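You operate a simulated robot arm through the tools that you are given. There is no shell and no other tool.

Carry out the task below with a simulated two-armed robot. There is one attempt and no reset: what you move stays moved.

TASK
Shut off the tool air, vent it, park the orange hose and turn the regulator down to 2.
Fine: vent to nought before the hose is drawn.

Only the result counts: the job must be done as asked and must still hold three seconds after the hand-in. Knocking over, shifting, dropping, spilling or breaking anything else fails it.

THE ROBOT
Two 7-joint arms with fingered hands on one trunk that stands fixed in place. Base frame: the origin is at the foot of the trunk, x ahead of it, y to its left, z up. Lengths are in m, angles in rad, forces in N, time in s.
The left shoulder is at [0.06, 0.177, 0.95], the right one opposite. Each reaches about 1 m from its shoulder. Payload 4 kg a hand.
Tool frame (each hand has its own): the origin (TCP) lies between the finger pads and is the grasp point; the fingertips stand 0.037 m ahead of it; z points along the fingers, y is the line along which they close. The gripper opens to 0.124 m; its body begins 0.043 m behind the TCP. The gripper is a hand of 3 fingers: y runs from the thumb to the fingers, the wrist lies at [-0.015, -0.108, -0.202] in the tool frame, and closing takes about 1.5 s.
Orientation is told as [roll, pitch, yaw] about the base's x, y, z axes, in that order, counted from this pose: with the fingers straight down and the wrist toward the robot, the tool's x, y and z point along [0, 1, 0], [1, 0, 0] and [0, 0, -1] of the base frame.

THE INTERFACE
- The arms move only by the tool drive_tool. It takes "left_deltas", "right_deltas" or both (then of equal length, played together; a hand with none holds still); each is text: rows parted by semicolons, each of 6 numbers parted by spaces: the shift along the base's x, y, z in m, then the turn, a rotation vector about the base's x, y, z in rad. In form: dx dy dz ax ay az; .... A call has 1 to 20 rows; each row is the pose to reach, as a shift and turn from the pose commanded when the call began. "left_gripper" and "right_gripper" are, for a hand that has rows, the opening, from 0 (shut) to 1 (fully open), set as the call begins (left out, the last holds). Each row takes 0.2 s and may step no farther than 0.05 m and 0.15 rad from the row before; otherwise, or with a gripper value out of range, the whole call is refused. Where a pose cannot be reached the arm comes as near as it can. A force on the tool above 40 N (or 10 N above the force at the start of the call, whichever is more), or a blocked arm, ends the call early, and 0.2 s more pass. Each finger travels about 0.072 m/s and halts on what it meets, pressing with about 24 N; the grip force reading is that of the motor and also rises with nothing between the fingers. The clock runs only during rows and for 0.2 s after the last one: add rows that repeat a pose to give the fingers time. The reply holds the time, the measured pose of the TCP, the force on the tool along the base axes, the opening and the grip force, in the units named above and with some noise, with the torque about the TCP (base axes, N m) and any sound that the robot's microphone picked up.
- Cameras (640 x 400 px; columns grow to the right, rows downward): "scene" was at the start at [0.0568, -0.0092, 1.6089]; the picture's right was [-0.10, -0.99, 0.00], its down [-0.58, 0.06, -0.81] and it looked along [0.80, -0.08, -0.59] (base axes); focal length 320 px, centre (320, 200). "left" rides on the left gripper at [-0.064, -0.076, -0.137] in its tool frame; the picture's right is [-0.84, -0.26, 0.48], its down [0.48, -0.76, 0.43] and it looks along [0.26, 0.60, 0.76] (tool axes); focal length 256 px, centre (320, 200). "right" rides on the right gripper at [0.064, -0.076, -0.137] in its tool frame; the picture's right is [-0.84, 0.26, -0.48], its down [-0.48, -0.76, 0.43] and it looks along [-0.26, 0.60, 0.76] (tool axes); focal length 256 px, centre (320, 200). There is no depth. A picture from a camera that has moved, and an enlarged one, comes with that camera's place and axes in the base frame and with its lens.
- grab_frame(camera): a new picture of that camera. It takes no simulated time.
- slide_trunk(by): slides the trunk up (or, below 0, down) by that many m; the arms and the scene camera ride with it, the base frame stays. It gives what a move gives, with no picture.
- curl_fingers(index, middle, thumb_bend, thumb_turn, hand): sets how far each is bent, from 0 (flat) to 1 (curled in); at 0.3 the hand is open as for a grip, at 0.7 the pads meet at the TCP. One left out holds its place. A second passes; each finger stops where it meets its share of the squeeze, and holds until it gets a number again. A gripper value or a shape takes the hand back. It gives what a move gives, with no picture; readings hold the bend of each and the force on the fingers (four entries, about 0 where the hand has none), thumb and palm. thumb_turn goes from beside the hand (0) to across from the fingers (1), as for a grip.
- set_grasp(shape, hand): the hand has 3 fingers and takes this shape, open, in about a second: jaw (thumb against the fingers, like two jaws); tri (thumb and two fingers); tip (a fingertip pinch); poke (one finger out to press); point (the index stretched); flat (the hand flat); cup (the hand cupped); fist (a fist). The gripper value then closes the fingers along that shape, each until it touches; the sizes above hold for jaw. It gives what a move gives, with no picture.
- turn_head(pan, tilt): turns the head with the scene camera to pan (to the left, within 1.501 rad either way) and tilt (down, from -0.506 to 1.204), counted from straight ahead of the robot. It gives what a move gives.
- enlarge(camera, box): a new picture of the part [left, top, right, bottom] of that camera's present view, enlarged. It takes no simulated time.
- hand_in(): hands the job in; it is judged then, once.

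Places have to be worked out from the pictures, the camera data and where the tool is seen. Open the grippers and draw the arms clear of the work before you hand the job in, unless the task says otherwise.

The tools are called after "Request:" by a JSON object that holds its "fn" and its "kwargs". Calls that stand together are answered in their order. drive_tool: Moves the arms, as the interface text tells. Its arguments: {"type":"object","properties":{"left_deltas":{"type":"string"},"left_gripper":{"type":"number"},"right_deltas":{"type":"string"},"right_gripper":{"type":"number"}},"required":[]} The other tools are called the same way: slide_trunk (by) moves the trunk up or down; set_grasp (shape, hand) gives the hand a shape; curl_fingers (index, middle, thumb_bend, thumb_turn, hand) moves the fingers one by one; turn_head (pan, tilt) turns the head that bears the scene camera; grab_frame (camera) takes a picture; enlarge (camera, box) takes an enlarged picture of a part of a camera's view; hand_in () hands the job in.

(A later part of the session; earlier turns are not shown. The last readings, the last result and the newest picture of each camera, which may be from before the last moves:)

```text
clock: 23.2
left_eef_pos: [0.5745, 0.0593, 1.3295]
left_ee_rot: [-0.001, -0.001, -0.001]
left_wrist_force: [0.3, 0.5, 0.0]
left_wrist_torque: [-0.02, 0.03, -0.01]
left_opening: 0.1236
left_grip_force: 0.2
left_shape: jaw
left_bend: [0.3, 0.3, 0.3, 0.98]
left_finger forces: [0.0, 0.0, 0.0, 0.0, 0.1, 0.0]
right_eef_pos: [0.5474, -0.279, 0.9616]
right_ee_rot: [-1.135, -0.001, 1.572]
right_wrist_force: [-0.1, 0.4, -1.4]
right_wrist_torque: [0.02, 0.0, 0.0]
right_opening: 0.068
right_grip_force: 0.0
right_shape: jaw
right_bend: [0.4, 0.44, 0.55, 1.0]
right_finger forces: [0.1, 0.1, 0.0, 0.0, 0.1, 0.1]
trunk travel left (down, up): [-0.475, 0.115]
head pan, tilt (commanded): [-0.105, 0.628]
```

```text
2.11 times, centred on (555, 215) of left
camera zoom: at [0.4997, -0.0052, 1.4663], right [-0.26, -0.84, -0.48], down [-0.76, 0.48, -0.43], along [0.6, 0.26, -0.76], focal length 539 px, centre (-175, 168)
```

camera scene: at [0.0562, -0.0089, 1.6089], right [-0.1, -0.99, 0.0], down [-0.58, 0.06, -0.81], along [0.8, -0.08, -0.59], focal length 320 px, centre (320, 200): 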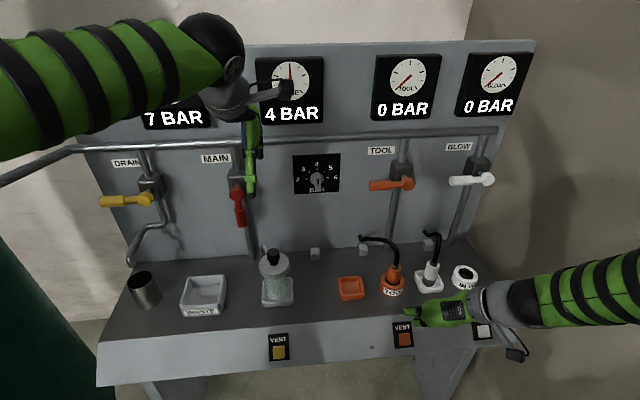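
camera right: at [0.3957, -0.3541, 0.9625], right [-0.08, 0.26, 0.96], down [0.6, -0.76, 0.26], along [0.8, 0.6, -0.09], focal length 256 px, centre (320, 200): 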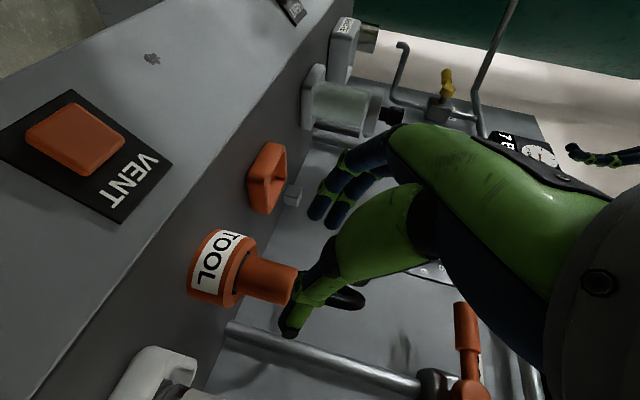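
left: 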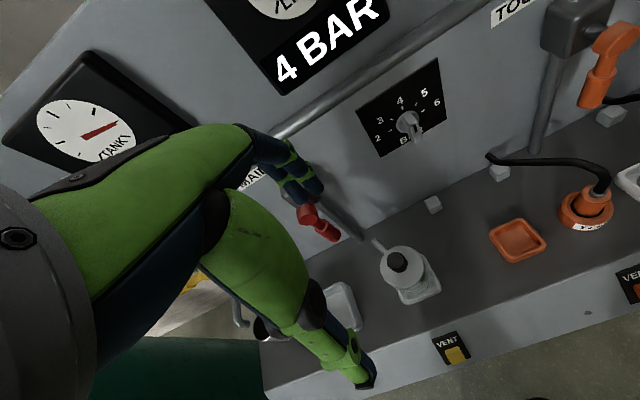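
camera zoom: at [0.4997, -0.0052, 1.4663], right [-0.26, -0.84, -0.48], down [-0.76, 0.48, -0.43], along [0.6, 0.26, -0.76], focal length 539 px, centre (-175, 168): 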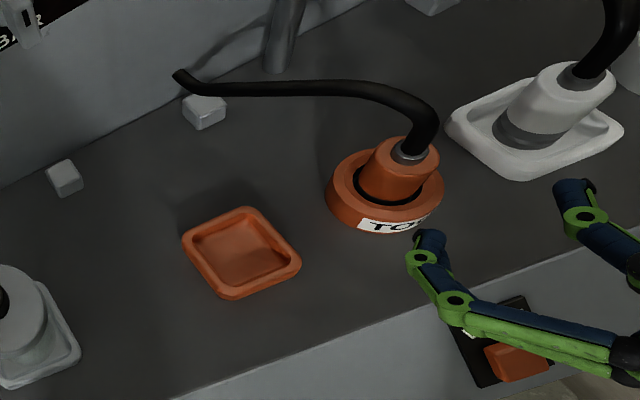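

The left camera's view agrees: the finger gap lines up with the plug. I slide in along the approach line until the plug is between the pads.

Request:
{"fn": "drive_tool", "kwargs": {"right_deltas": "0.0181 0 -0.0085 0 0 0; 0.0362 0 -0.0169 0 0 0; 0.0544 0 -0.0254 0 0 0; 0.0725 0 -0.0338 0 0 0; 0.0896 0 -0.0415 0 0 0; 0.0896 0 -0.0415 0 0 0"}}

Request:
{"fn": "enlarge", "kwargs": {"camera": "scene", "box": [340, 200, 500, 320]}}

Request:
{"fn": "enlarge", "kwargs": {"camera": "left", "box": [470, 120, 640, 310]}}

Request:
{"fn": "grab_frame", "kwargs": {"camera": "right"}}

```text
clock: 24.6
left_eef_pos: [0.5742, 0.0583, 1.3295]
left_ee_rot: [-0.002, -0.001, -0.001]
left_wrist_force: [-0.5, 0.2, 0.1]
left_wrist_torque: [0.02, -0.01, -0.01]
left_opening: 0.1235
left_grip_force: 0.1
left_shape: jaw
left_bend: [0.3, 0.3, 0.3, 0.98]
left_finger forces: [0.0, 0.1, 0.0, 0.0, 0.0, 0.0]
right_eef_pos: [0.6372, -0.2781, 0.9201]
right_ee_rot: [-1.134, -0.001, 1.57]
right_wrist_force: [-1.2, -1.4, -0.4]
right_wrist_torque: [0.01, 0.02, -0.04]
right_opening: 0.0686
right_grip_force: 0.1
right_shape: jaw
right_bend: [0.4, 0.44, 0.54, 0.99]
right_finger forces: [0.1, 0.0, 0.1, 0.0, 1.1, 0.0]
trunk travel left (down, up): [-0.475, 0.115]
head pan, tilt (commanded): [-0.105, 0.628]
```

```text
3.33 times, centred on (420, 260) of scene
camera zoom: at [0.0568, -0.0093, 1.6089], right [-0.1, -0.99, 0.0], down [-0.58, 0.06, -0.81], along [0.8, -0.08, -0.59], focal length 1068 px, centre (-13, 0)
```

zoom: 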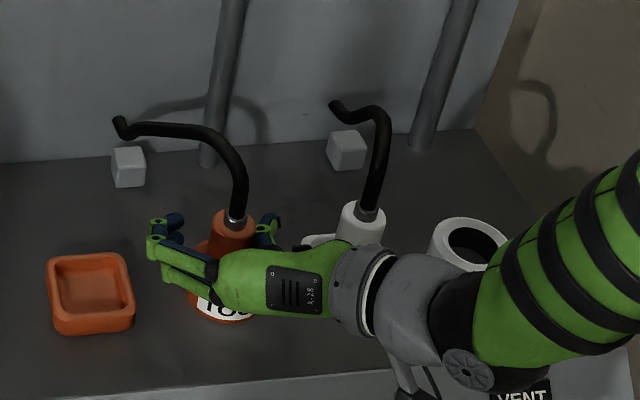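

```text
2.11 times, centred on (555, 215) of left
camera zoom: at [0.4999, -0.0055, 1.4662], right [-0.26, -0.84, -0.48], down [-0.76, 0.48, -0.43], along [0.6, 0.26, -0.76], focal length 539 px, centre (-175, 168)
```

zoom: 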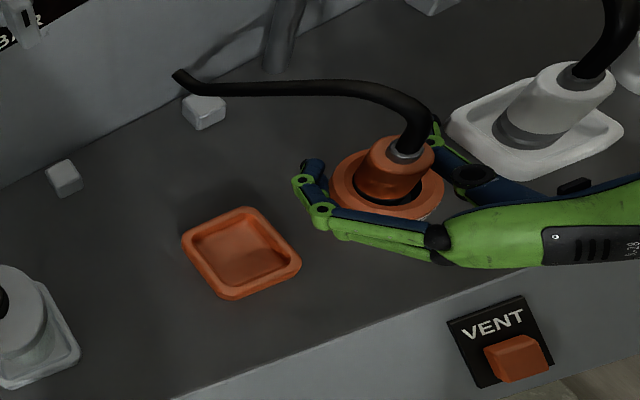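

```text
taken
camera right: at [0.4861, -0.3535, 0.9219], right [-0.08, 0.26, 0.96], down [0.6, -0.76, 0.25], along [0.8, 0.6, -0.09], focal length 256 px, centre (320, 200)
```

right: 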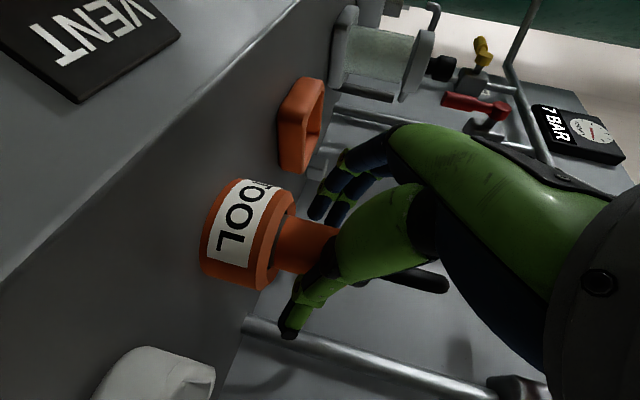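

The thumb just touches the plug (1 N) since it leads the fingers when part-closed. I shift the hand 8 mm to the right to centre the grip and then close on the plug.

Request:
{"fn": "drive_tool", "kwargs": {"right_deltas": "0 -0.005 0 0 0 0; 0 -0.008 0 0 0 0; 0 -0.008 0 0 0 0"}}

Request:
{"fn": "enlarge", "kwargs": {"camera": "left", "box": [530, 120, 640, 230]}}

Request:
{"fn": "enlarge", "kwargs": {"camera": "scene", "box": [360, 220, 460, 300]}}

```text
clock: 25.4
left_eef_pos: [0.575, 0.0589, 1.3291]
left_ee_rot: [0.001, -0.001, 0.0]
left_wrist_force: [-0.8, 1.1, 0.5]
left_wrist_torque: [-0.02, -0.04, -0.02]
left_opening: 0.1234
left_grip_force: 0.1
left_shape: jaw
left_bend: [0.3, 0.3, 0.3, 0.98]
left_finger forces: [0.0, 0.0, 0.1, 0.1, 0.0, 0.0]
right_eef_pos: [0.6361, -0.2871, 0.9203]
right_ee_rot: [-1.134, 0.0, 1.57]
right_wrist_force: [0.4, -0.7, 0.1]
right_wrist_torque: [0.01, 0.02, 0.0]
right_opening: 0.0683
right_grip_force: 0.1
right_shape: jaw
right_bend: [0.4, 0.44, 0.54, 0.99]
right_finger forces: [0.1, 0.0, 0.0, 0.0, 0.1, 0.0]
trunk travel left (down, up): [-0.475, 0.115]
head pan, tilt (commanded): [-0.105, 0.628]
```

```text
3.64 times, centred on (585, 175) of left
camera zoom: at [0.5, -0.0054, 1.4661], right [-0.26, -0.84, -0.48], down [-0.76, 0.48, -0.43], along [0.6, 0.26, -0.76], focal length 931 px, centre (-644, 291)
```

zoom: 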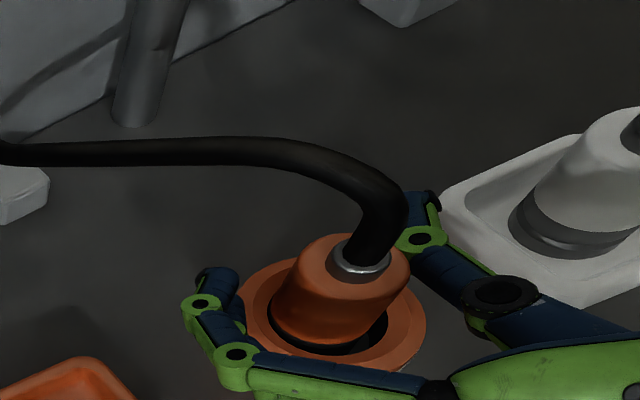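

```text
5.00 times, centred on (410, 260) of scene
camera zoom: at [0.057, -0.0092, 1.6089], right [-0.1, -0.99, 0.0], down [-0.58, 0.06, -0.81], along [0.8, -0.08, -0.59], focal length 1602 px, centre (-130, -100)
```

zoom: 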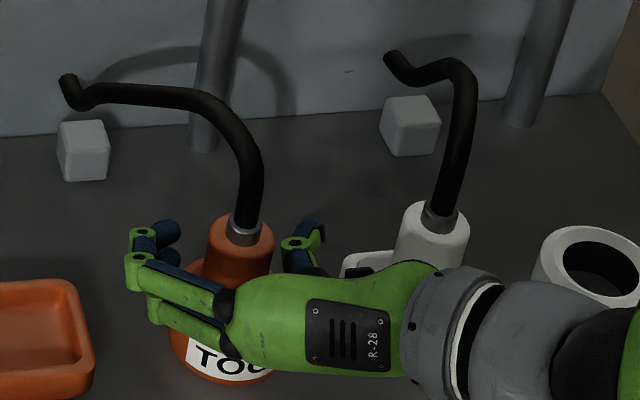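

No contact now; the plug sits between fingers and thumb. I close the grip and hold.

Request:
{"fn": "drive_tool", "kwargs": {"right_deltas": "0 0 0 0 0 0; 0 0 0 0 0 0; 0 0 0 0 0 0; 0 0 0 0 0 0; 0 0 0 0 0 0; 0 0 0 0 0 0", "right_gripper": 0}}

Request:
{"fn": "enlarge", "kwargs": {"camera": "left", "box": [530, 120, 640, 230]}}

Request:
{"fn": "enlarge", "kwargs": {"camera": "scene", "box": [360, 220, 460, 300]}}

```text
clock: 26.8
left_eef_pos: [0.5741, 0.0583, 1.3283]
left_ee_rot: [0.001, 0.0, 0.0]
left_wrist_force: [0.1, 0.3, -0.2]
left_wrist_torque: [0.02, -0.01, 0.01]
left_opening: 0.1235
left_grip_force: 0.1
left_shape: jaw
left_bend: [0.3, 0.3, 0.3, 0.98]
left_finger forces: [0.1, 0.1, 0.0, 0.1, 0.0, 0.1]
right_eef_pos: [0.6355, -0.2871, 0.9205]
right_ee_rot: [-1.138, 0.0, 1.572]
right_wrist_force: [0.3, -3.9, 4.9]
right_wrist_torque: [0.06, -0.05, -0.03]
right_opening: 0.0266
right_grip_force: 24.2
right_shape: jaw
right_bend: [0.55, 0.7, 0.61, 1.0]
right_finger forces: [16.1, 8.9, 0.0, 0.0, 29.8, 0.1]
trunk travel left (down, up): [-0.475, 0.115]
head pan, tilt (commanded): [-0.105, 0.628]
```

```text
3.64 times, centred on (585, 175) of left
camera zoom: at [0.4996, -0.0057, 1.4663], right [-0.26, -0.84, -0.48], down [-0.76, 0.48, -0.43], along [0.6, 0.26, -0.76], focal length 931 px, centre (-644, 291)
```

zoom: 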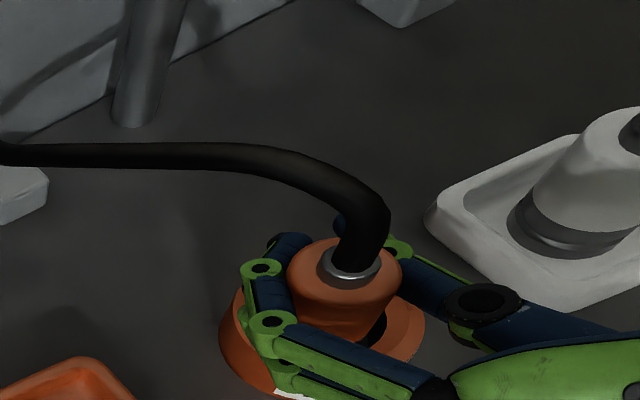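

```text
5.00 times, centred on (410, 260) of scene
camera zoom: at [0.0565, -0.0095, 1.6089], right [-0.1, -0.99, 0.0], down [-0.58, 0.06, -0.81], along [0.8, -0.08, -0.59], focal length 1602 px, centre (-130, -100)
```

zoom: 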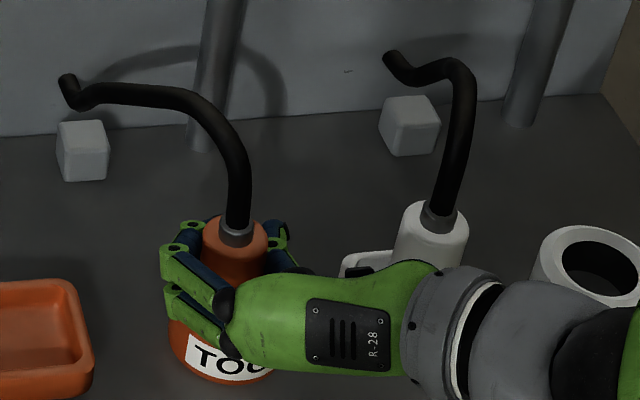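

Grip holds with force on index, middle and thumb. I draw the plug straight up.

Request:
{"fn": "drive_tool", "kwargs": {"right_deltas": "0 0 0.01 0 0 0; 0 0 0.02 0 0 0; 0 0 0.03 0 0 0; 0 0 0.045 0 0 0; 0 0 0.06 0 0 0; 0 0 0.075 0 0 0; 0 0 0.085 0 0 0; 0 0 0.085 0 0 0"}}

Request:
{"fn": "grab_frame", "kwargs": {"camera": "scene"}}

Request:
{"fn": "grab_frame", "kwargs": {"camera": "left"}}

Request:
{"fn": "grab_frame", "kwargs": {"camera": "right"}}

```text
clock: 28.6
left_eef_pos: [0.576, 0.0588, 1.3285]
left_ee_rot: [0.0, 0.0, 0.001]
left_wrist_force: [0.1, 0.4, 0.3]
left_wrist_torque: [-0.03, -0.03, 0.05]
left_opening: 0.1234
left_grip_force: 0.2
left_shape: jaw
left_bend: [0.3, 0.3, 0.3, 0.98]
left_finger forces: [0.1, 0.0, 0.0, 0.1, 0.1, 0.0]
right_eef_pos: [0.6353, -0.2861, 1.0058]
right_ee_rot: [-1.134, -0.002, 1.572]
right_wrist_force: [-0.4, -0.7, -2.3]
right_wrist_torque: [-0.01, 0.01, -0.01]
right_opening: 0.0252
right_grip_force: 24.1
right_shape: jaw
right_bend: [0.55, 0.7, 0.61, 1.0]
right_finger forces: [17.1, 9.6, 0.1, 0.0, 27.6, 0.0]
trunk travel left (down, up): [-0.475, 0.115]
head pan, tilt (commanded): [-0.105, 0.628]
```

```text
taken
camera scene: at [0.0571, -0.0093, 1.6089], right [-0.1, -0.99, 0.0], down [-0.58, 0.06, -0.81], along [0.8, -0.08, -0.59], focal length 320 px, centre (320, 200)
```

scene: 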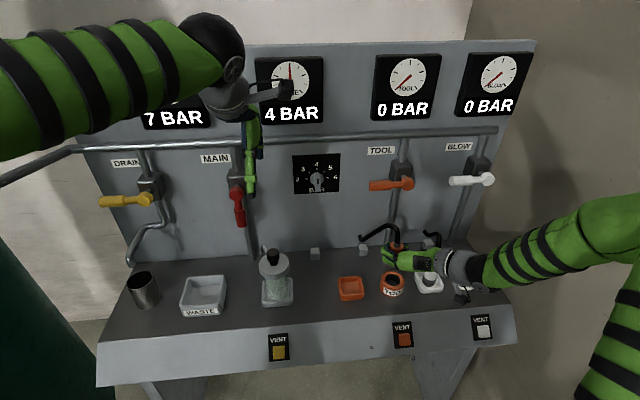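

```text
taken
camera left: at [0.5002, -0.0055, 1.466], right [-0.26, -0.84, -0.48], down [-0.76, 0.48, -0.43], along [0.6, 0.26, -0.76], focal length 256 px, centre (320, 200)
```

left: 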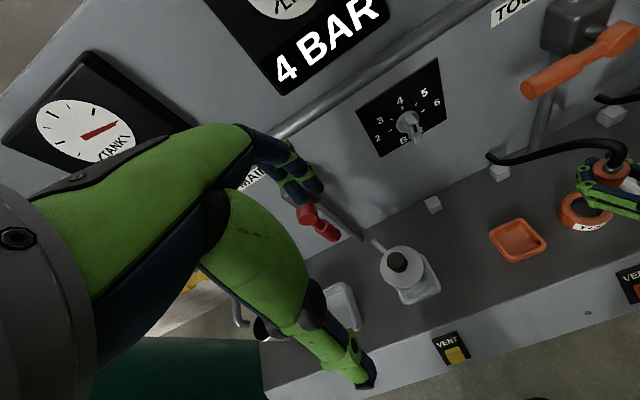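

```text
taken
camera right: at [0.485, -0.3612, 1.0072], right [-0.08, 0.26, 0.96], down [0.6, -0.76, 0.26], along [0.8, 0.6, -0.09], focal length 256 px, centre (320, 200)
```

right: 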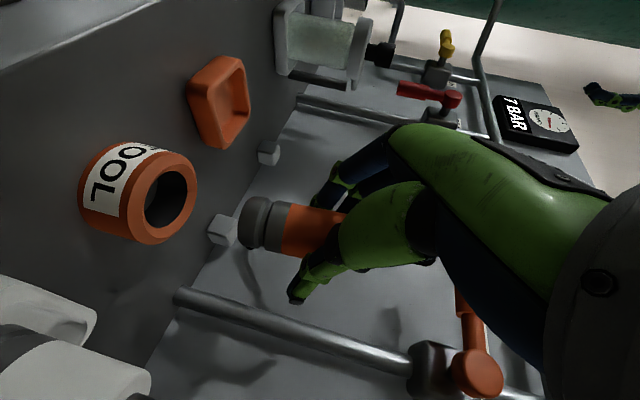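

The plug is free of the socket, TOOL still at 0. I zoom in to check how upright it hangs in the grip and where its lower end is.

Request:
{"fn": "enlarge", "kwargs": {"camera": "right", "box": [180, 40, 400, 310]}}

Request:
{"fn": "enlarge", "kwargs": {"camera": "scene", "box": [330, 200, 490, 310]}}

Request:
{"fn": "enlarge", "kwargs": {"camera": "left", "box": [460, 90, 640, 270]}}

```text
1.48 times, centred on (290, 175) of right
camera zoom: at [0.485, -0.3612, 1.0072], right [-0.08, 0.26, 0.96], down [0.6, -0.76, 0.26], along [0.8, 0.6, -0.09], focal length 379 px, centre (364, 237)
```

zoom: 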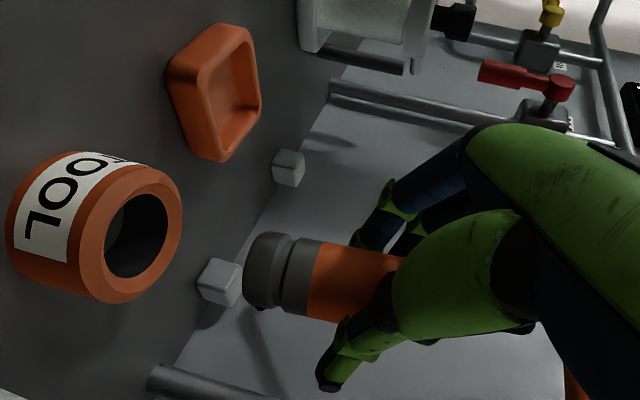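

```text
3.64 times, centred on (410, 255) of scene
camera zoom: at [0.0571, -0.0093, 1.6089], right [-0.1, -0.99, 0.0], down [-0.58, 0.06, -0.81], along [0.8, -0.08, -0.59], focal length 1165 px, centre (-7, 0)
```

zoom: 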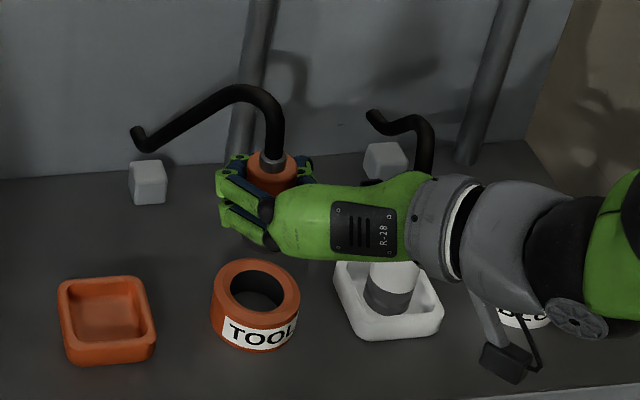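

```text
2.22 times, centred on (550, 180) of left
camera zoom: at [0.5002, -0.0055, 1.466], right [-0.26, -0.84, -0.48], down [-0.76, 0.48, -0.43], along [0.6, 0.26, -0.76], focal length 569 px, centre (-191, 244)
```

zoom: 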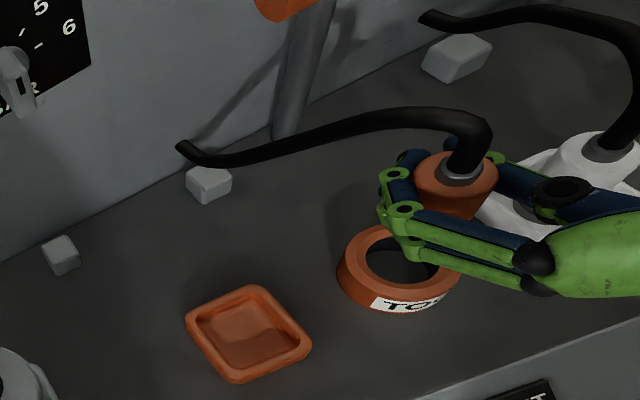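

I refine the tray's centre with zooms from two cameras before carrying the plug over.

Request:
{"fn": "enlarge", "kwargs": {"camera": "scene", "box": [330, 265, 380, 310]}}

Request:
{"fn": "enlarge", "kwargs": {"camera": "left", "box": [480, 205, 560, 270]}}

Request:
{"fn": "enlarge", "kwargs": {"camera": "right", "box": [170, 40, 270, 160]}}

Request:
{"fn": "enlarge", "kwargs": {"camera": "scene", "box": [400, 250, 460, 300]}}

```text
8.89 times, centred on (355, 288) of scene
camera zoom: at [0.0571, -0.0093, 1.6089], right [-0.1, -0.99, 0.0], down [-0.58, 0.06, -0.81], along [0.8, -0.08, -0.59], focal length 2848 px, centre (9, -578)
```

zoom: 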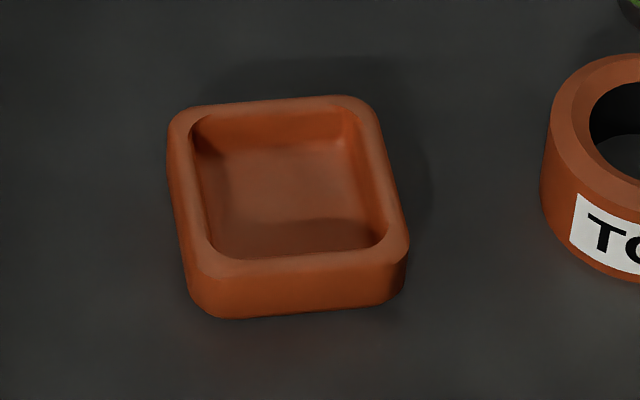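

```text
6.15 times, centred on (520, 238) of left
camera zoom: at [0.5002, -0.0055, 1.466], right [-0.26, -0.84, -0.48], down [-0.76, 0.48, -0.43], along [0.6, 0.26, -0.76], focal length 1575 px, centre (-911, -31)
```

zoom: 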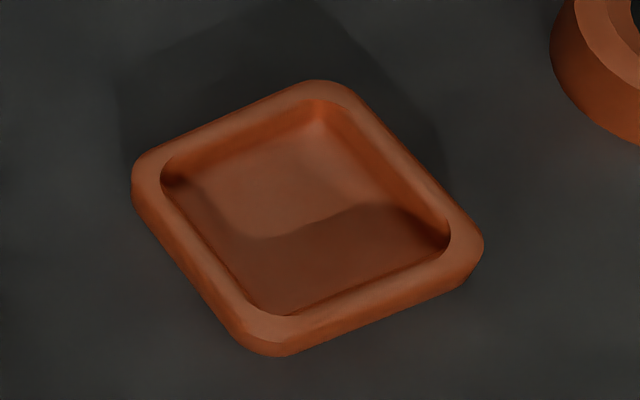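

```text
3.33 times, centred on (220, 100) of right
camera zoom: at [0.485, -0.3612, 1.0072], right [-0.08, 0.26, 0.96], down [0.6, -0.76, 0.26], along [0.8, 0.6, -0.09], focal length 853 px, centre (653, 533)
```

zoom: 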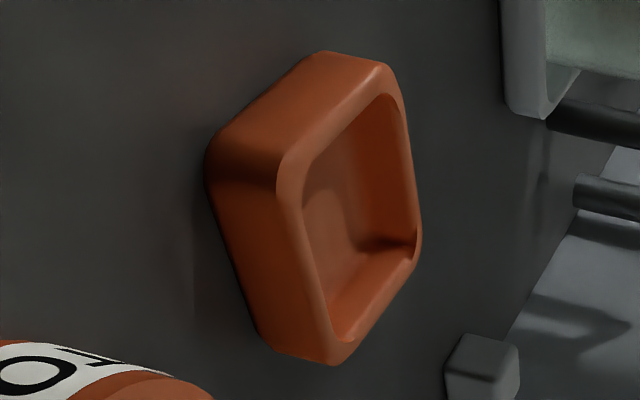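

```text
8.00 times, centred on (430, 275) of scene
camera zoom: at [0.0571, -0.0093, 1.6089], right [-0.1, -0.99, 0.0], down [-0.58, 0.06, -0.81], along [0.8, -0.08, -0.59], focal length 2563 px, centre (-560, -400)
```

zoom: 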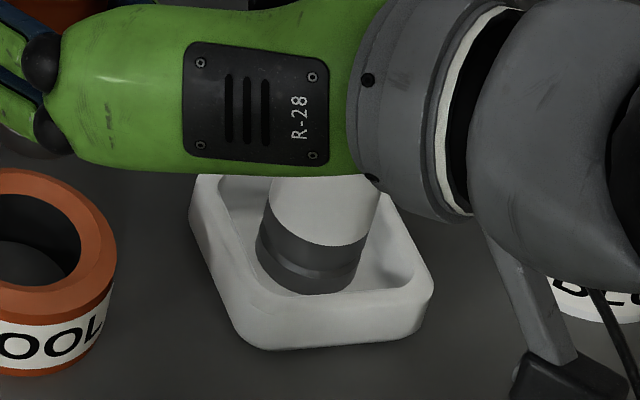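

Tray rim centre comes out at (0.643,-0.161,0.872), opening about 0.055 m; the plug end hangs about 5.5 cm below the TCP leaning slightly left. I carry it over the tray at this height, rolling the hand by 0.1 rad to straighten it, then re-measure.

Request:
{"fn": "drive_tool", "kwargs": {"right_deltas": "0.001 0.02 0 0.02 0 0; 0.002 0.04 0 0.04 0 0; 0.003 0.06 0 0.06 0 0; 0.004 0.08 0 0.08 0 0; 0.006 0.10 0 0.1 0 0; 0.007 0.115 0 0.1 0 0; 0.007 0.115 0 0.1 0 0; 0.007 0.115 0 0.1 0 0"}}

Request:
{"fn": "enlarge", "kwargs": {"camera": "scene", "box": [310, 210, 430, 310]}}

Request:
{"fn": "enlarge", "kwargs": {"camera": "left", "box": [440, 130, 600, 280]}}

Request:
{"fn": "enlarge", "kwargs": {"camera": "right", "box": [150, 100, 370, 320]}}

```text
clock: 30.4
left_eef_pos: [0.5749, 0.0592, 1.3284]
left_ee_rot: [0.001, -0.001, -0.001]
left_wrist_force: [-0.1, 0.3, -0.4]
left_wrist_torque: [0.04, 0.0, -0.01]
left_opening: 0.1237
left_grip_force: 0.1
left_shape: jaw
left_bend: [0.3, 0.3, 0.3, 0.98]
left_finger forces: [0.0, 0.0, 0.0, 0.0, 0.1, 0.1]
right_eef_pos: [0.6458, -0.1716, 1.0036]
right_ee_rot: [-1.134, -0.099, 1.571]
right_wrist_force: [0.1, -0.4, -3.3]
right_wrist_torque: [-0.02, 0.0, 0.01]
right_opening: 0.0255
right_grip_force: 23.9
right_shape: jaw
right_bend: [0.55, 0.7, 0.61, 1.0]
right_finger forces: [17.1, 9.5, 0.1, 0.0, 27.6, 0.0]
trunk travel left (down, up): [-0.475, 0.115]
head pan, tilt (commanded): [-0.105, 0.628]
```

```text
4.00 times, centred on (370, 260) of scene
camera zoom: at [0.0571, -0.0092, 1.6089], right [-0.1, -0.99, 0.0], down [-0.58, 0.06, -0.81], along [0.8, -0.08, -0.59], focal length 1281 px, centre (120, -40)
```

zoom: 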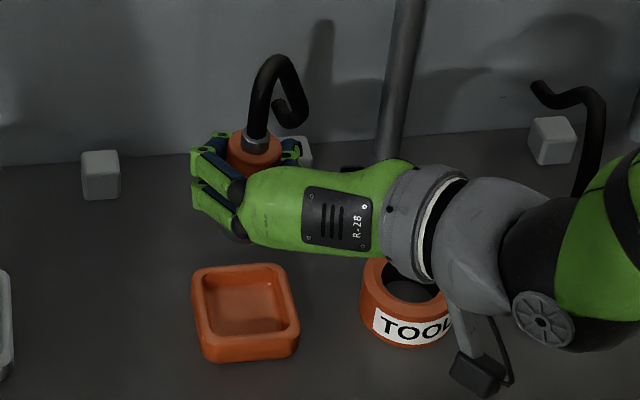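

```text
2.67 times, centred on (520, 205) of left
camera zoom: at [0.5001, -0.0054, 1.4661], right [-0.26, -0.84, -0.48], down [-0.76, 0.48, -0.43], along [0.6, 0.26, -0.76], focal length 683 px, centre (-213, 187)
```

zoom: 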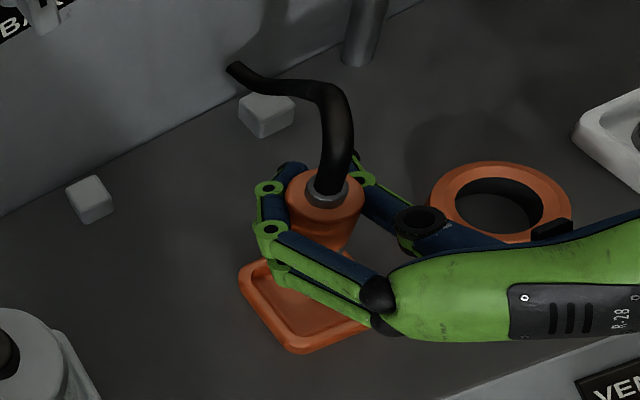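

```text
1.82 times, centred on (260, 210) of right
camera zoom: at [0.4937, -0.2463, 0.998], right [-0.08, 0.16, 0.98], down [0.6, -0.78, 0.18], along [0.8, 0.6, -0.03], focal length 465 px, centre (429, 182)
```

zoom: 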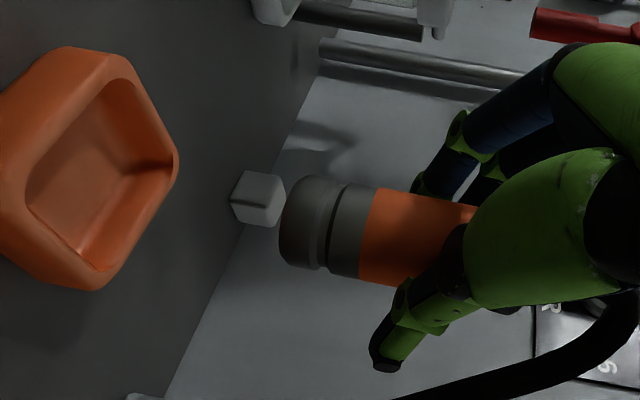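

The plug now hangs upright with its end at about (0.646,-0.160,0.947), within 3 mm of the tray centre. I lower it most of the way, shifting 3 mm back.

Request:
{"fn": "drive_tool", "kwargs": {"right_deltas": "-0.001 0 -0.015 0 0 0; -0.002 0 -0.03 0 0 0; -0.003 0 -0.045 0 0 0; -0.003 0 -0.06 0 0 0; -0.003 0 -0.07 0 0 0; -0.003 0 -0.07 0 0 0"}}

Request:
{"fn": "enlarge", "kwargs": {"camera": "scene", "box": [310, 210, 430, 310]}}

Request:
{"fn": "enlarge", "kwargs": {"camera": "left", "box": [440, 130, 600, 280]}}

Request:
{"fn": "enlarge", "kwargs": {"camera": "right", "box": [150, 100, 370, 320]}}

```text
clock: 31.8
left_eef_pos: [0.5745, 0.0597, 1.3291]
left_ee_rot: [0.0, 0.001, -0.001]
left_wrist_force: [0.0, -0.3, 0.4]
left_wrist_torque: [-0.05, 0.02, 0.0]
left_opening: 0.1237
left_grip_force: 0.1
left_shape: jaw
left_bend: [0.3, 0.3, 0.3, 0.98]
left_finger forces: [0.0, 0.0, 0.1, 0.1, 0.0, 0.0]
right_eef_pos: [0.6404, -0.173, 0.9346]
right_ee_rot: [-1.134, -0.098, 1.571]
right_wrist_force: [0.4, -0.4, -2.0]
right_wrist_torque: [-0.02, 0.02, 0.02]
right_opening: 0.0251
right_grip_force: 24.0
right_shape: jaw
right_bend: [0.55, 0.7, 0.61, 1.0]
right_finger forces: [17.0, 9.5, 0.0, 0.0, 27.5, 0.0]
trunk travel left (down, up): [-0.475, 0.115]
head pan, tilt (commanded): [-0.105, 0.628]
```

```text
4.00 times, centred on (370, 260) of scene
camera zoom: at [0.057, -0.0092, 1.6089], right [-0.1, -0.99, 0.0], down [-0.58, 0.06, -0.81], along [0.8, -0.08, -0.59], focal length 1281 px, centre (120, -40)
```

zoom: 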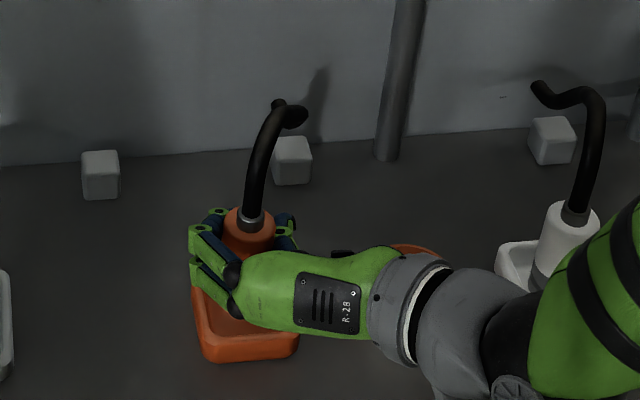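

```text
2.67 times, centred on (520, 205) of left
camera zoom: at [0.5001, -0.0054, 1.4661], right [-0.26, -0.84, -0.48], down [-0.76, 0.48, -0.43], along [0.6, 0.26, -0.76], focal length 683 px, centre (-213, 187)
```

zoom: 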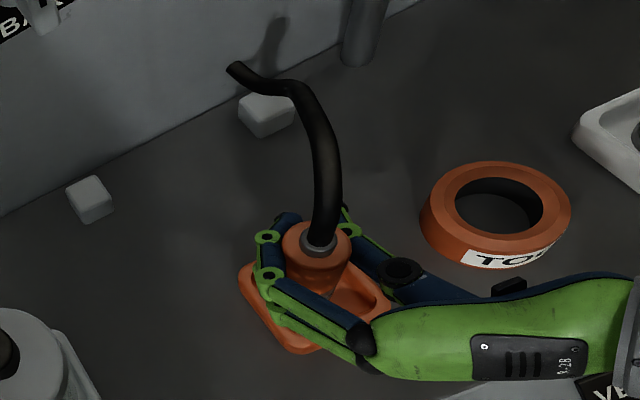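

```text
1.82 times, centred on (260, 210) of right
camera zoom: at [0.4901, -0.2466, 0.9282], right [-0.08, 0.16, 0.98], down [0.6, -0.78, 0.18], along [0.8, 0.6, -0.03], focal length 465 px, centre (429, 182)
```

zoom: 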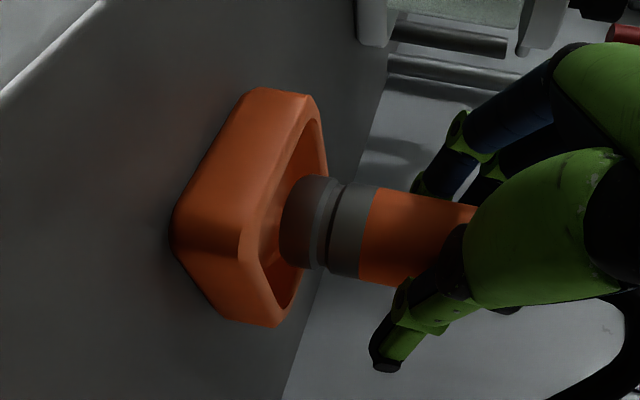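

The end is just above the rim and centred. I lower further in small steps, watching the wrist force for contact with the tray floor.

Request:
{"fn": "drive_tool", "kwargs": {"right_deltas": "0.001 0 -0.006 0 0 0; 0.002 0 -0.012 0 0 0; 0.002 0 -0.018 0 0 0; 0.002 0 -0.018 0 0 0"}}

Request:
{"fn": "enlarge", "kwargs": {"camera": "right", "box": [150, 100, 370, 320]}}

Request:
{"fn": "enlarge", "kwargs": {"camera": "left", "box": [440, 130, 600, 280]}}

```text
clock: 32.8
left_eef_pos: [0.575, 0.0586, 1.3297]
left_ee_rot: [0.0, 0.001, 0.001]
left_wrist_force: [-1.0, 0.4, 0.1]
left_wrist_torque: [0.02, -0.01, 0.04]
left_opening: 0.1234
left_grip_force: 0.0
left_shape: jaw
left_bend: [0.3, 0.3, 0.3, 0.98]
left_finger forces: [0.0, 0.0, 0.1, 0.0, 0.0, 0.1]
right_eef_pos: [0.6427, -0.1704, 0.9176]
right_ee_rot: [-1.138, -0.1, 1.572]
right_wrist_force: [0.5, 1.8, 8.9]
right_wrist_torque: [0.07, -0.11, 0.0]
right_opening: 0.0253
right_grip_force: 24.3
right_shape: jaw
right_bend: [0.55, 0.69, 0.61, 1.0]
right_finger forces: [16.9, 11.6, 0.0, 0.0, 27.5, 0.1]
trunk travel left (down, up): [-0.475, 0.115]
head pan, tilt (commanded): [-0.105, 0.628]
```

```text
1.82 times, centred on (260, 210) of right
camera zoom: at [0.4922, -0.2453, 0.9114], right [-0.09, 0.16, 0.98], down [0.6, -0.78, 0.18], along [0.8, 0.6, -0.03], focal length 465 px, centre (429, 182)
```

zoom: 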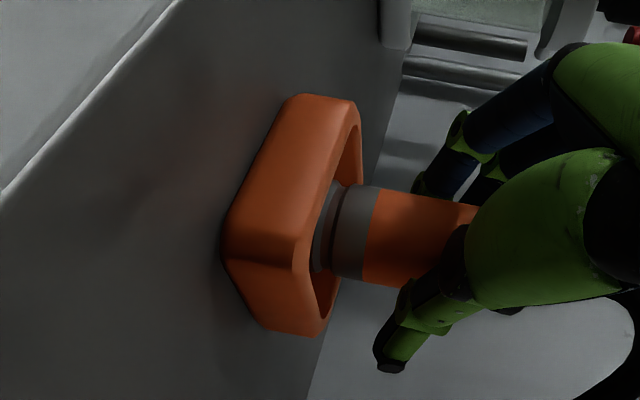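

```text
2.67 times, centred on (520, 205) of left
camera zoom: at [0.4993, -0.0051, 1.4665], right [-0.26, -0.84, -0.48], down [-0.76, 0.48, -0.44], along [0.6, 0.26, -0.76], focal length 683 px, centre (-213, 187)
```

zoom: 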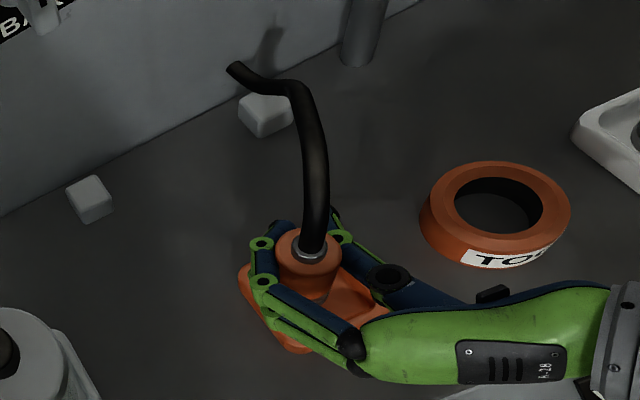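

Wrist force rose by about 11 N upward with the end ~14 mm inside the rim: it rests on the tray floor. I unload slightly and open the fingers to release.

Request:
{"fn": "drive_tool", "kwargs": {"right_deltas": "0 0 0.001 0 0 0; 0 0 0.001 0 0 0; 0 0 0.001 0 0 0; 0 0 0.001 0 0 0; 0 0 0.001 0 0 0; 0 0 0.001 0 0 0", "right_gripper": 0.6}}

Request:
{"fn": "enlarge", "kwargs": {"camera": "right", "box": [150, 100, 370, 320]}}

Request:
{"fn": "enlarge", "kwargs": {"camera": "left", "box": [440, 130, 600, 280]}}

Request:
{"fn": "enlarge", "kwargs": {"camera": "scene", "box": [310, 210, 430, 310]}}

```text
clock: 34.2
left_eef_pos: [0.5756, 0.0594, 1.3293]
left_ee_rot: [0.001, -0.001, 0.0]
left_wrist_force: [-0.5, -0.6, 0.3]
left_wrist_torque: [0.03, 0.04, -0.01]
left_opening: 0.1234
left_grip_force: 0.1
left_shape: jaw
left_bend: [0.3, 0.3, 0.3, 0.98]
left_finger forces: [0.1, 0.0, 0.0, 0.1, 0.0, 0.0]
right_eef_pos: [0.6411, -0.1701, 0.9178]
right_ee_rot: [-1.134, -0.099, 1.572]
right_wrist_force: [0.0, 0.3, 0.3]
right_wrist_torque: [0.0, 0.03, 0.0]
right_opening: 0.0738
right_grip_force: 0.0
right_shape: jaw
right_bend: [0.38, 0.42, 0.53, 0.99]
right_finger forces: [0.0, 0.0, 0.0, 0.0, 0.0, 0.0]
trunk travel left (down, up): [-0.475, 0.115]
head pan, tilt (commanded): [-0.105, 0.628]
```

```text
1.82 times, centred on (260, 210) of right
camera zoom: at [0.4918, -0.2456, 0.9114], right [-0.08, 0.16, 0.98], down [0.6, -0.78, 0.18], along [0.8, 0.6, -0.03], focal length 465 px, centre (429, 182)
```

zoom: 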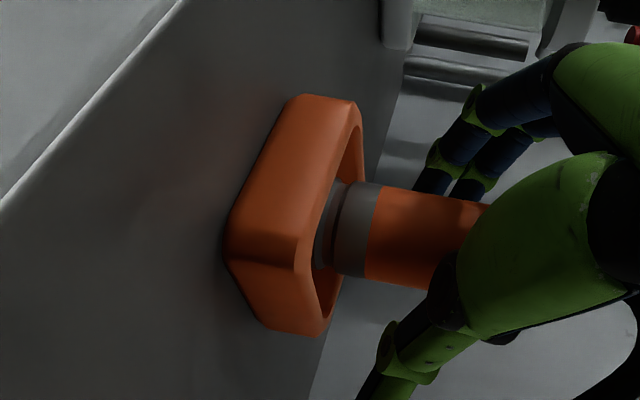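

```text
2.67 times, centred on (520, 205) of left
camera zoom: at [0.5, -0.0054, 1.4661], right [-0.26, -0.84, -0.48], down [-0.76, 0.48, -0.43], along [0.6, 0.26, -0.76], focal length 683 px, centre (-213, 187)
```

zoom: 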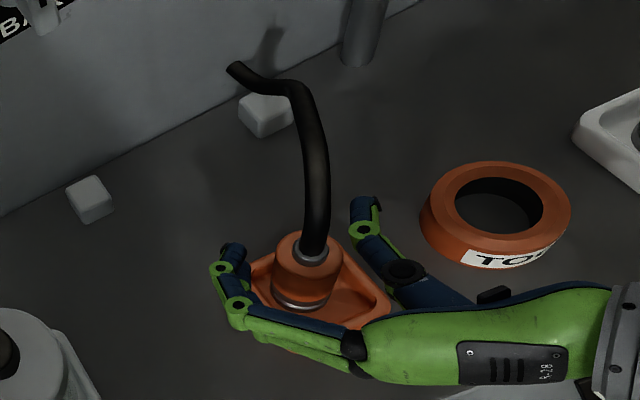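

```text
4.00 times, centred on (370, 260) of scene
camera zoom: at [0.0569, -0.0092, 1.6089], right [-0.1, -0.99, 0.0], down [-0.58, 0.06, -0.81], along [0.8, -0.08, -0.59], focal length 1281 px, centre (120, -40)
```

zoom: 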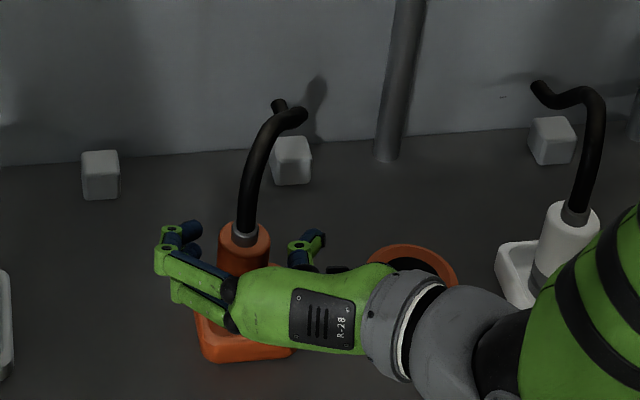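

The plug stands upright in the tray, centred, with no finger contact. I back the right hand off along its approach line and then move it right and up, clear of the work.

Request:
{"fn": "drive_tool", "kwargs": {"right_deltas": "-0.015 0 0.007 0 0 0; -0.035 0 0.016 0 0 0; -0.055 0 0.026 0 0 0; -0.075 0 0.035 0 0 0; -0.09 -0.01 0.05 0 0 0; -0.09 -0.04 0.08 0 0 0; -0.09 -0.08 0.11 0 0 0; -0.09 -0.12 0.14 0 0 0; -0.10 -0.16 0.16 0 0 0; -0.11 -0.20 0.18 0 0 0"}}

Request:
{"fn": "grab_frame", "kwargs": {"camera": "scene"}}

Request:
{"fn": "enlarge", "kwargs": {"camera": "scene", "box": [310, 210, 470, 310]}}

Request:
{"fn": "grab_frame", "kwargs": {"camera": "left"}}

```text
clock: 36.4
left_eef_pos: [0.5754, 0.0591, 1.3299]
left_ee_rot: [-0.001, 0.001, -0.002]
left_wrist_force: [0.2, -0.6, -0.6]
left_wrist_torque: [0.0, 0.0, 0.01]
left_opening: 0.1238
left_grip_force: 0.2
left_shape: jaw
left_bend: [0.3, 0.3, 0.3, 0.98]
left_finger forces: [0.0, 0.0, 0.0, 0.0, 0.0, 0.0]
right_eef_pos: [0.53, -0.3711, 1.0994]
right_ee_rot: [-1.134, -0.099, 1.571]
right_wrist_force: [0.4, 0.6, -0.7]
right_wrist_torque: [-0.02, -0.03, -0.03]
right_opening: 0.0741
right_grip_force: 0.1
right_shape: jaw
right_bend: [0.38, 0.42, 0.53, 0.99]
right_finger forces: [0.1, 0.0, 0.0, 0.0, 0.0, 0.0]
trunk travel left (down, up): [-0.475, 0.115]
head pan, tilt (commanded): [-0.105, 0.628]
```

```text
taken
camera scene: at [0.0565, -0.0094, 1.6089], right [-0.1, -0.99, 0.0], down [-0.58, 0.06, -0.81], along [0.8, -0.08, -0.59], focal length 320 px, centre (320, 200)
```

scene: 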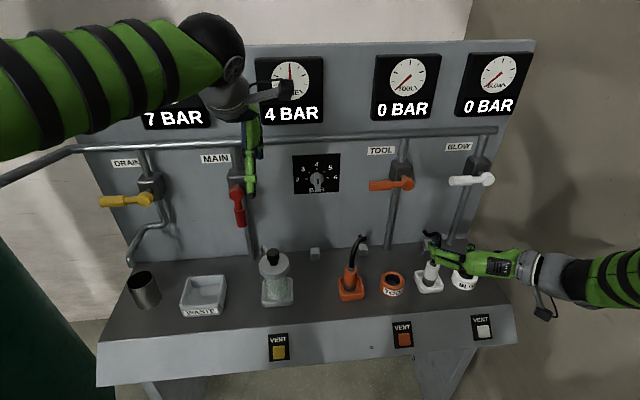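

```text
4.00 times, centred on (390, 260) of scene
camera zoom: at [0.0565, -0.0094, 1.6089], right [-0.1, -0.99, 0.0], down [-0.58, 0.06, -0.81], along [0.8, -0.08, -0.59], focal length 1281 px, centre (40, -40)
```

zoom: 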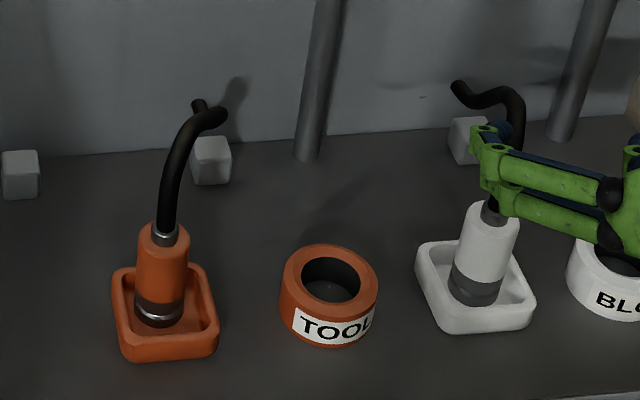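

```text
taken
camera left: at [0.4995, -0.0056, 1.4663], right [-0.26, -0.84, -0.48], down [-0.76, 0.48, -0.43], along [0.6, 0.26, -0.76], focal length 256 px, centre (320, 200)
```

left: 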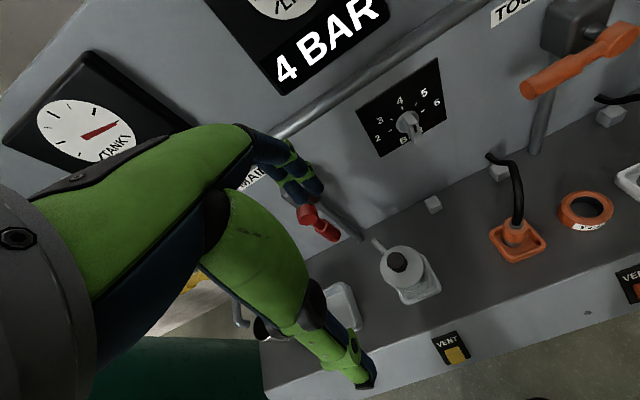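

The orange plug stands parked in its tray and the right arm is clear. For the regulator: dial plate at x≈0.83, knob axis about (y -0.081, z 1.124), grip bar front at x≈0.784 standing vertical at "4". I bring the left hand, part-open, to point forward at it from 0.65 m.

Request:
{"fn": "drive_tool", "kwargs": {"left_deltas": "0.005 -0.0093 -0.0137 0.0806 -0.0806 -0.0806; 0.01 -0.0187 -0.0273 0.1612 -0.1612 -0.1612; 0.015 -0.028 -0.041 0.2418 -0.2418 -0.2418; 0.02 -0.0373 -0.0547 0.3225 -0.3225 -0.3225; 0.025 -0.0467 -0.0683 0.4031 -0.4031 -0.4031; 0.03 -0.056 -0.082 0.4837 -0.4837 -0.4837; 0.035 -0.0653 -0.0957 0.5643 -0.5643 -0.5643; 0.04 -0.0747 -0.1093 0.6449 -0.6449 -0.6449; 0.045 -0.084 -0.123 0.7255 -0.7255 -0.7255; 0.05 -0.0933 -0.1367 0.8061 -0.8061 -0.8061; 0.055 -0.1027 -0.1503 0.8867 -0.8867 -0.8867; 0.06 -0.112 -0.164 0.9674 -0.9674 -0.9674; 0.065 -0.1213 -0.1777 1.048 -1.048 -1.048; 0.07 -0.1307 -0.1913 1.1286 -1.1286 -1.1286; 0.075 -0.14 -0.205 1.2092 -1.2092 -1.2092; 0.075 -0.14 -0.205 1.2092 -1.2092 -1.2092", "left_gripper": 0.5}}

Request:
{"fn": "grab_frame", "kwargs": {"camera": "scene"}}

Request:
{"fn": "grab_frame", "kwargs": {"camera": "left"}}

Request:
{"fn": "grab_frame", "kwargs": {"camera": "right"}}

```text
clock: 39.8
left_eef_pos: [0.607, -0.1132, 1.1009]
left_ee_rot: [1.324, -0.041, -1.467]
left_wrist_force: [0.2, 0.1, 0.4]
left_wrist_torque: [-0.01, -0.01, -0.03]
left_opening: 0.0621
left_grip_force: 0.0
left_shape: jaw
left_bend: [0.42, 0.46, 0.56, 1.0]
left_finger forces: [0.0, 0.0, 0.0, 0.0, 0.0, 0.0]
left hand out of reach, approached as far as the arm can: row 13, 14, 15, 16
right_eef_pos: [0.5298, -0.3699, 1.0993]
right_ee_rot: [-1.136, -0.099, 1.57]
right_wrist_force: [0.0, -0.4, -0.4]
right_wrist_torque: [0.01, -0.04, -0.01]
right_opening: 0.0743
right_grip_force: 0.1
right_shape: jaw
right_bend: [0.38, 0.42, 0.53, 0.99]
right_finger forces: [0.0, 0.0, 0.0, 0.0, 0.0, 0.0]
trunk travel left (down, up): [-0.475, 0.115]
head pan, tilt (commanded): [-0.105, 0.628]
```

```text
taken
camera scene: at [0.055, -0.0083, 1.6091], right [-0.1, -0.99, 0.0], down [-0.58, 0.06, -0.81], along [0.81, -0.08, -0.59], focal length 320 px, centre (320, 200)
```

scene: 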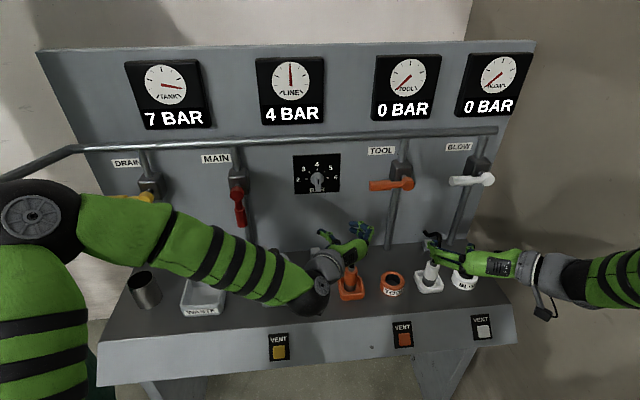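

```text
taken
camera left: at [0.4531, -0.055, 1.0705], right [0.24, 0.25, -0.94], down [0.46, 0.83, 0.33], along [0.86, -0.51, 0.09], focal length 256 px, centre (320, 200)
```

left: 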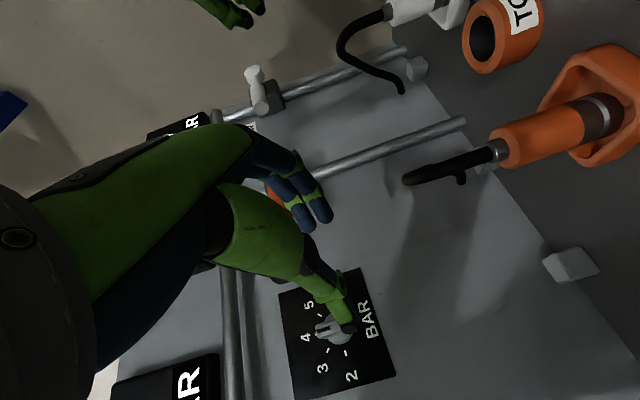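

```text
taken
camera right: at [0.3792, -0.4456, 1.0934], right [-0.09, 0.16, 0.98], down [0.6, -0.78, 0.18], along [0.8, 0.6, -0.03], focal length 256 px, centre (320, 200)
```

right: 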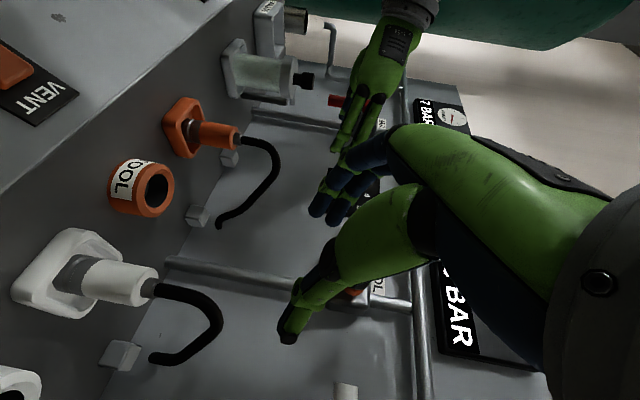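

The left arm stopped short of the commanded pose (rows 13–16 out of reach), still about 14° off. Further forward should be easier for it, so I try (0.70,-0.081,1.124) with the orientation corrected, still 5 cm short of the knob.

Request:
{"fn": "drive_tool", "kwargs": {"left_deltas": "0.03 0.01 0.008 0 0 0; 0.06 0.02 0.016 0.012 -0.06 -0.024; 0.08 0.028 0.02 0.026 -0.121 -0.049; 0.093 0.032 0.023 0.038 -0.18 -0.073; 0.093 0.032 0.023 0.051 -0.242 -0.097; 0.093 0.032 0.023 0.051 -0.242 -0.097"}}

Request:
{"fn": "grab_frame", "kwargs": {"camera": "scene"}}

Request:
{"fn": "enlarge", "kwargs": {"camera": "scene", "box": [270, 130, 410, 260]}}

Request:
{"fn": "grab_frame", "kwargs": {"camera": "left"}}

```text
clock: 41.2
left_eef_pos: [0.7068, -0.0711, 1.1305]
left_ee_rot: [1.563, 0.002, -1.576]
left_wrist_force: [0.2, 0.1, 1.1]
left_wrist_torque: [-0.01, -0.01, 0.0]
left_opening: 0.062
left_grip_force: 0.0
left_shape: jaw
left_bend: [0.42, 0.46, 0.56, 1.0]
left_finger forces: [0.1, 0.0, 0.0, 0.0, 0.0, 0.1]
left hand out of reach, approached as far as the arm can: row 3, 4, 5, 6
right_eef_pos: [0.5314, -0.3713, 1.0985]
right_ee_rot: [-1.135, -0.098, 1.571]
right_wrist_force: [0.0, -0.6, -0.4]
right_wrist_torque: [0.0, 0.01, 0.0]
right_opening: 0.074
right_grip_force: 0.0
right_shape: jaw
right_bend: [0.38, 0.42, 0.53, 0.99]
right_finger forces: [0.0, 0.1, 0.0, 0.1, 0.0, 0.0]
trunk travel left (down, up): [-0.475, 0.115]
head pan, tilt (commanded): [-0.105, 0.628]
```

```text
taken
camera scene: at [0.0568, -0.0097, 1.6091], right [-0.1, -0.99, 0.0], down [-0.58, 0.06, -0.81], along [0.8, -0.08, -0.59], focal length 320 px, centre (320, 200)
```

scene: 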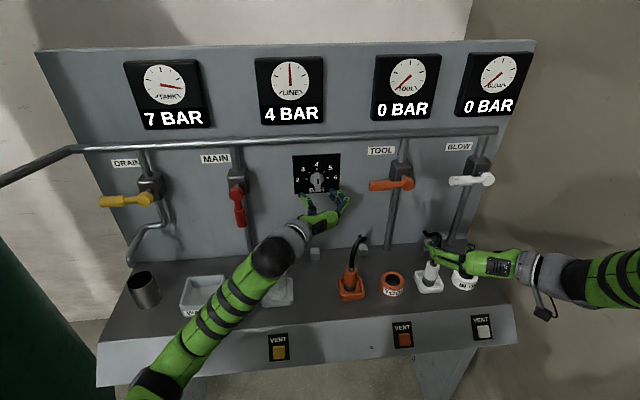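

```text
3.08 times, centred on (340, 195) of scene
camera zoom: at [0.0568, -0.0097, 1.6091], right [-0.1, -0.99, 0.0], down [-0.58, 0.06, -0.81], along [0.8, -0.08, -0.59], focal length 986 px, centre (258, 215)
```

zoom: 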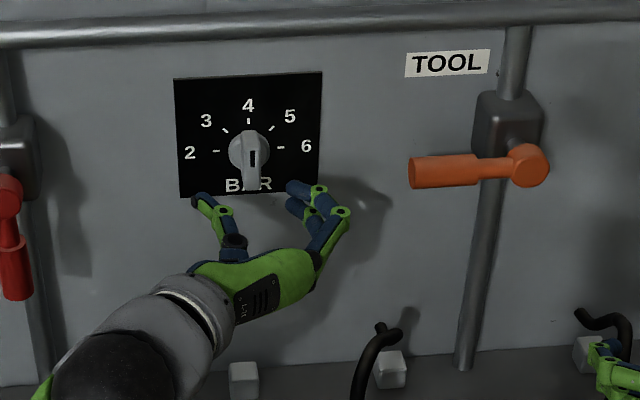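

```text
taken
camera left: at [0.571, 0.004, 1.0687], right [0.48, 0.26, -0.84], down [0.44, 0.76, 0.48], along [0.76, -0.6, 0.25], focal length 256 px, centre (320, 200)
```

left: 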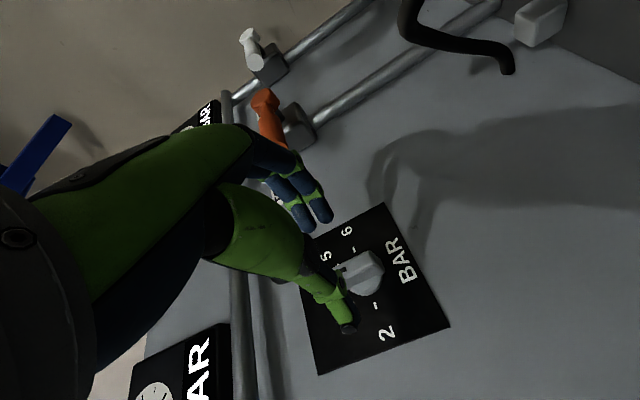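

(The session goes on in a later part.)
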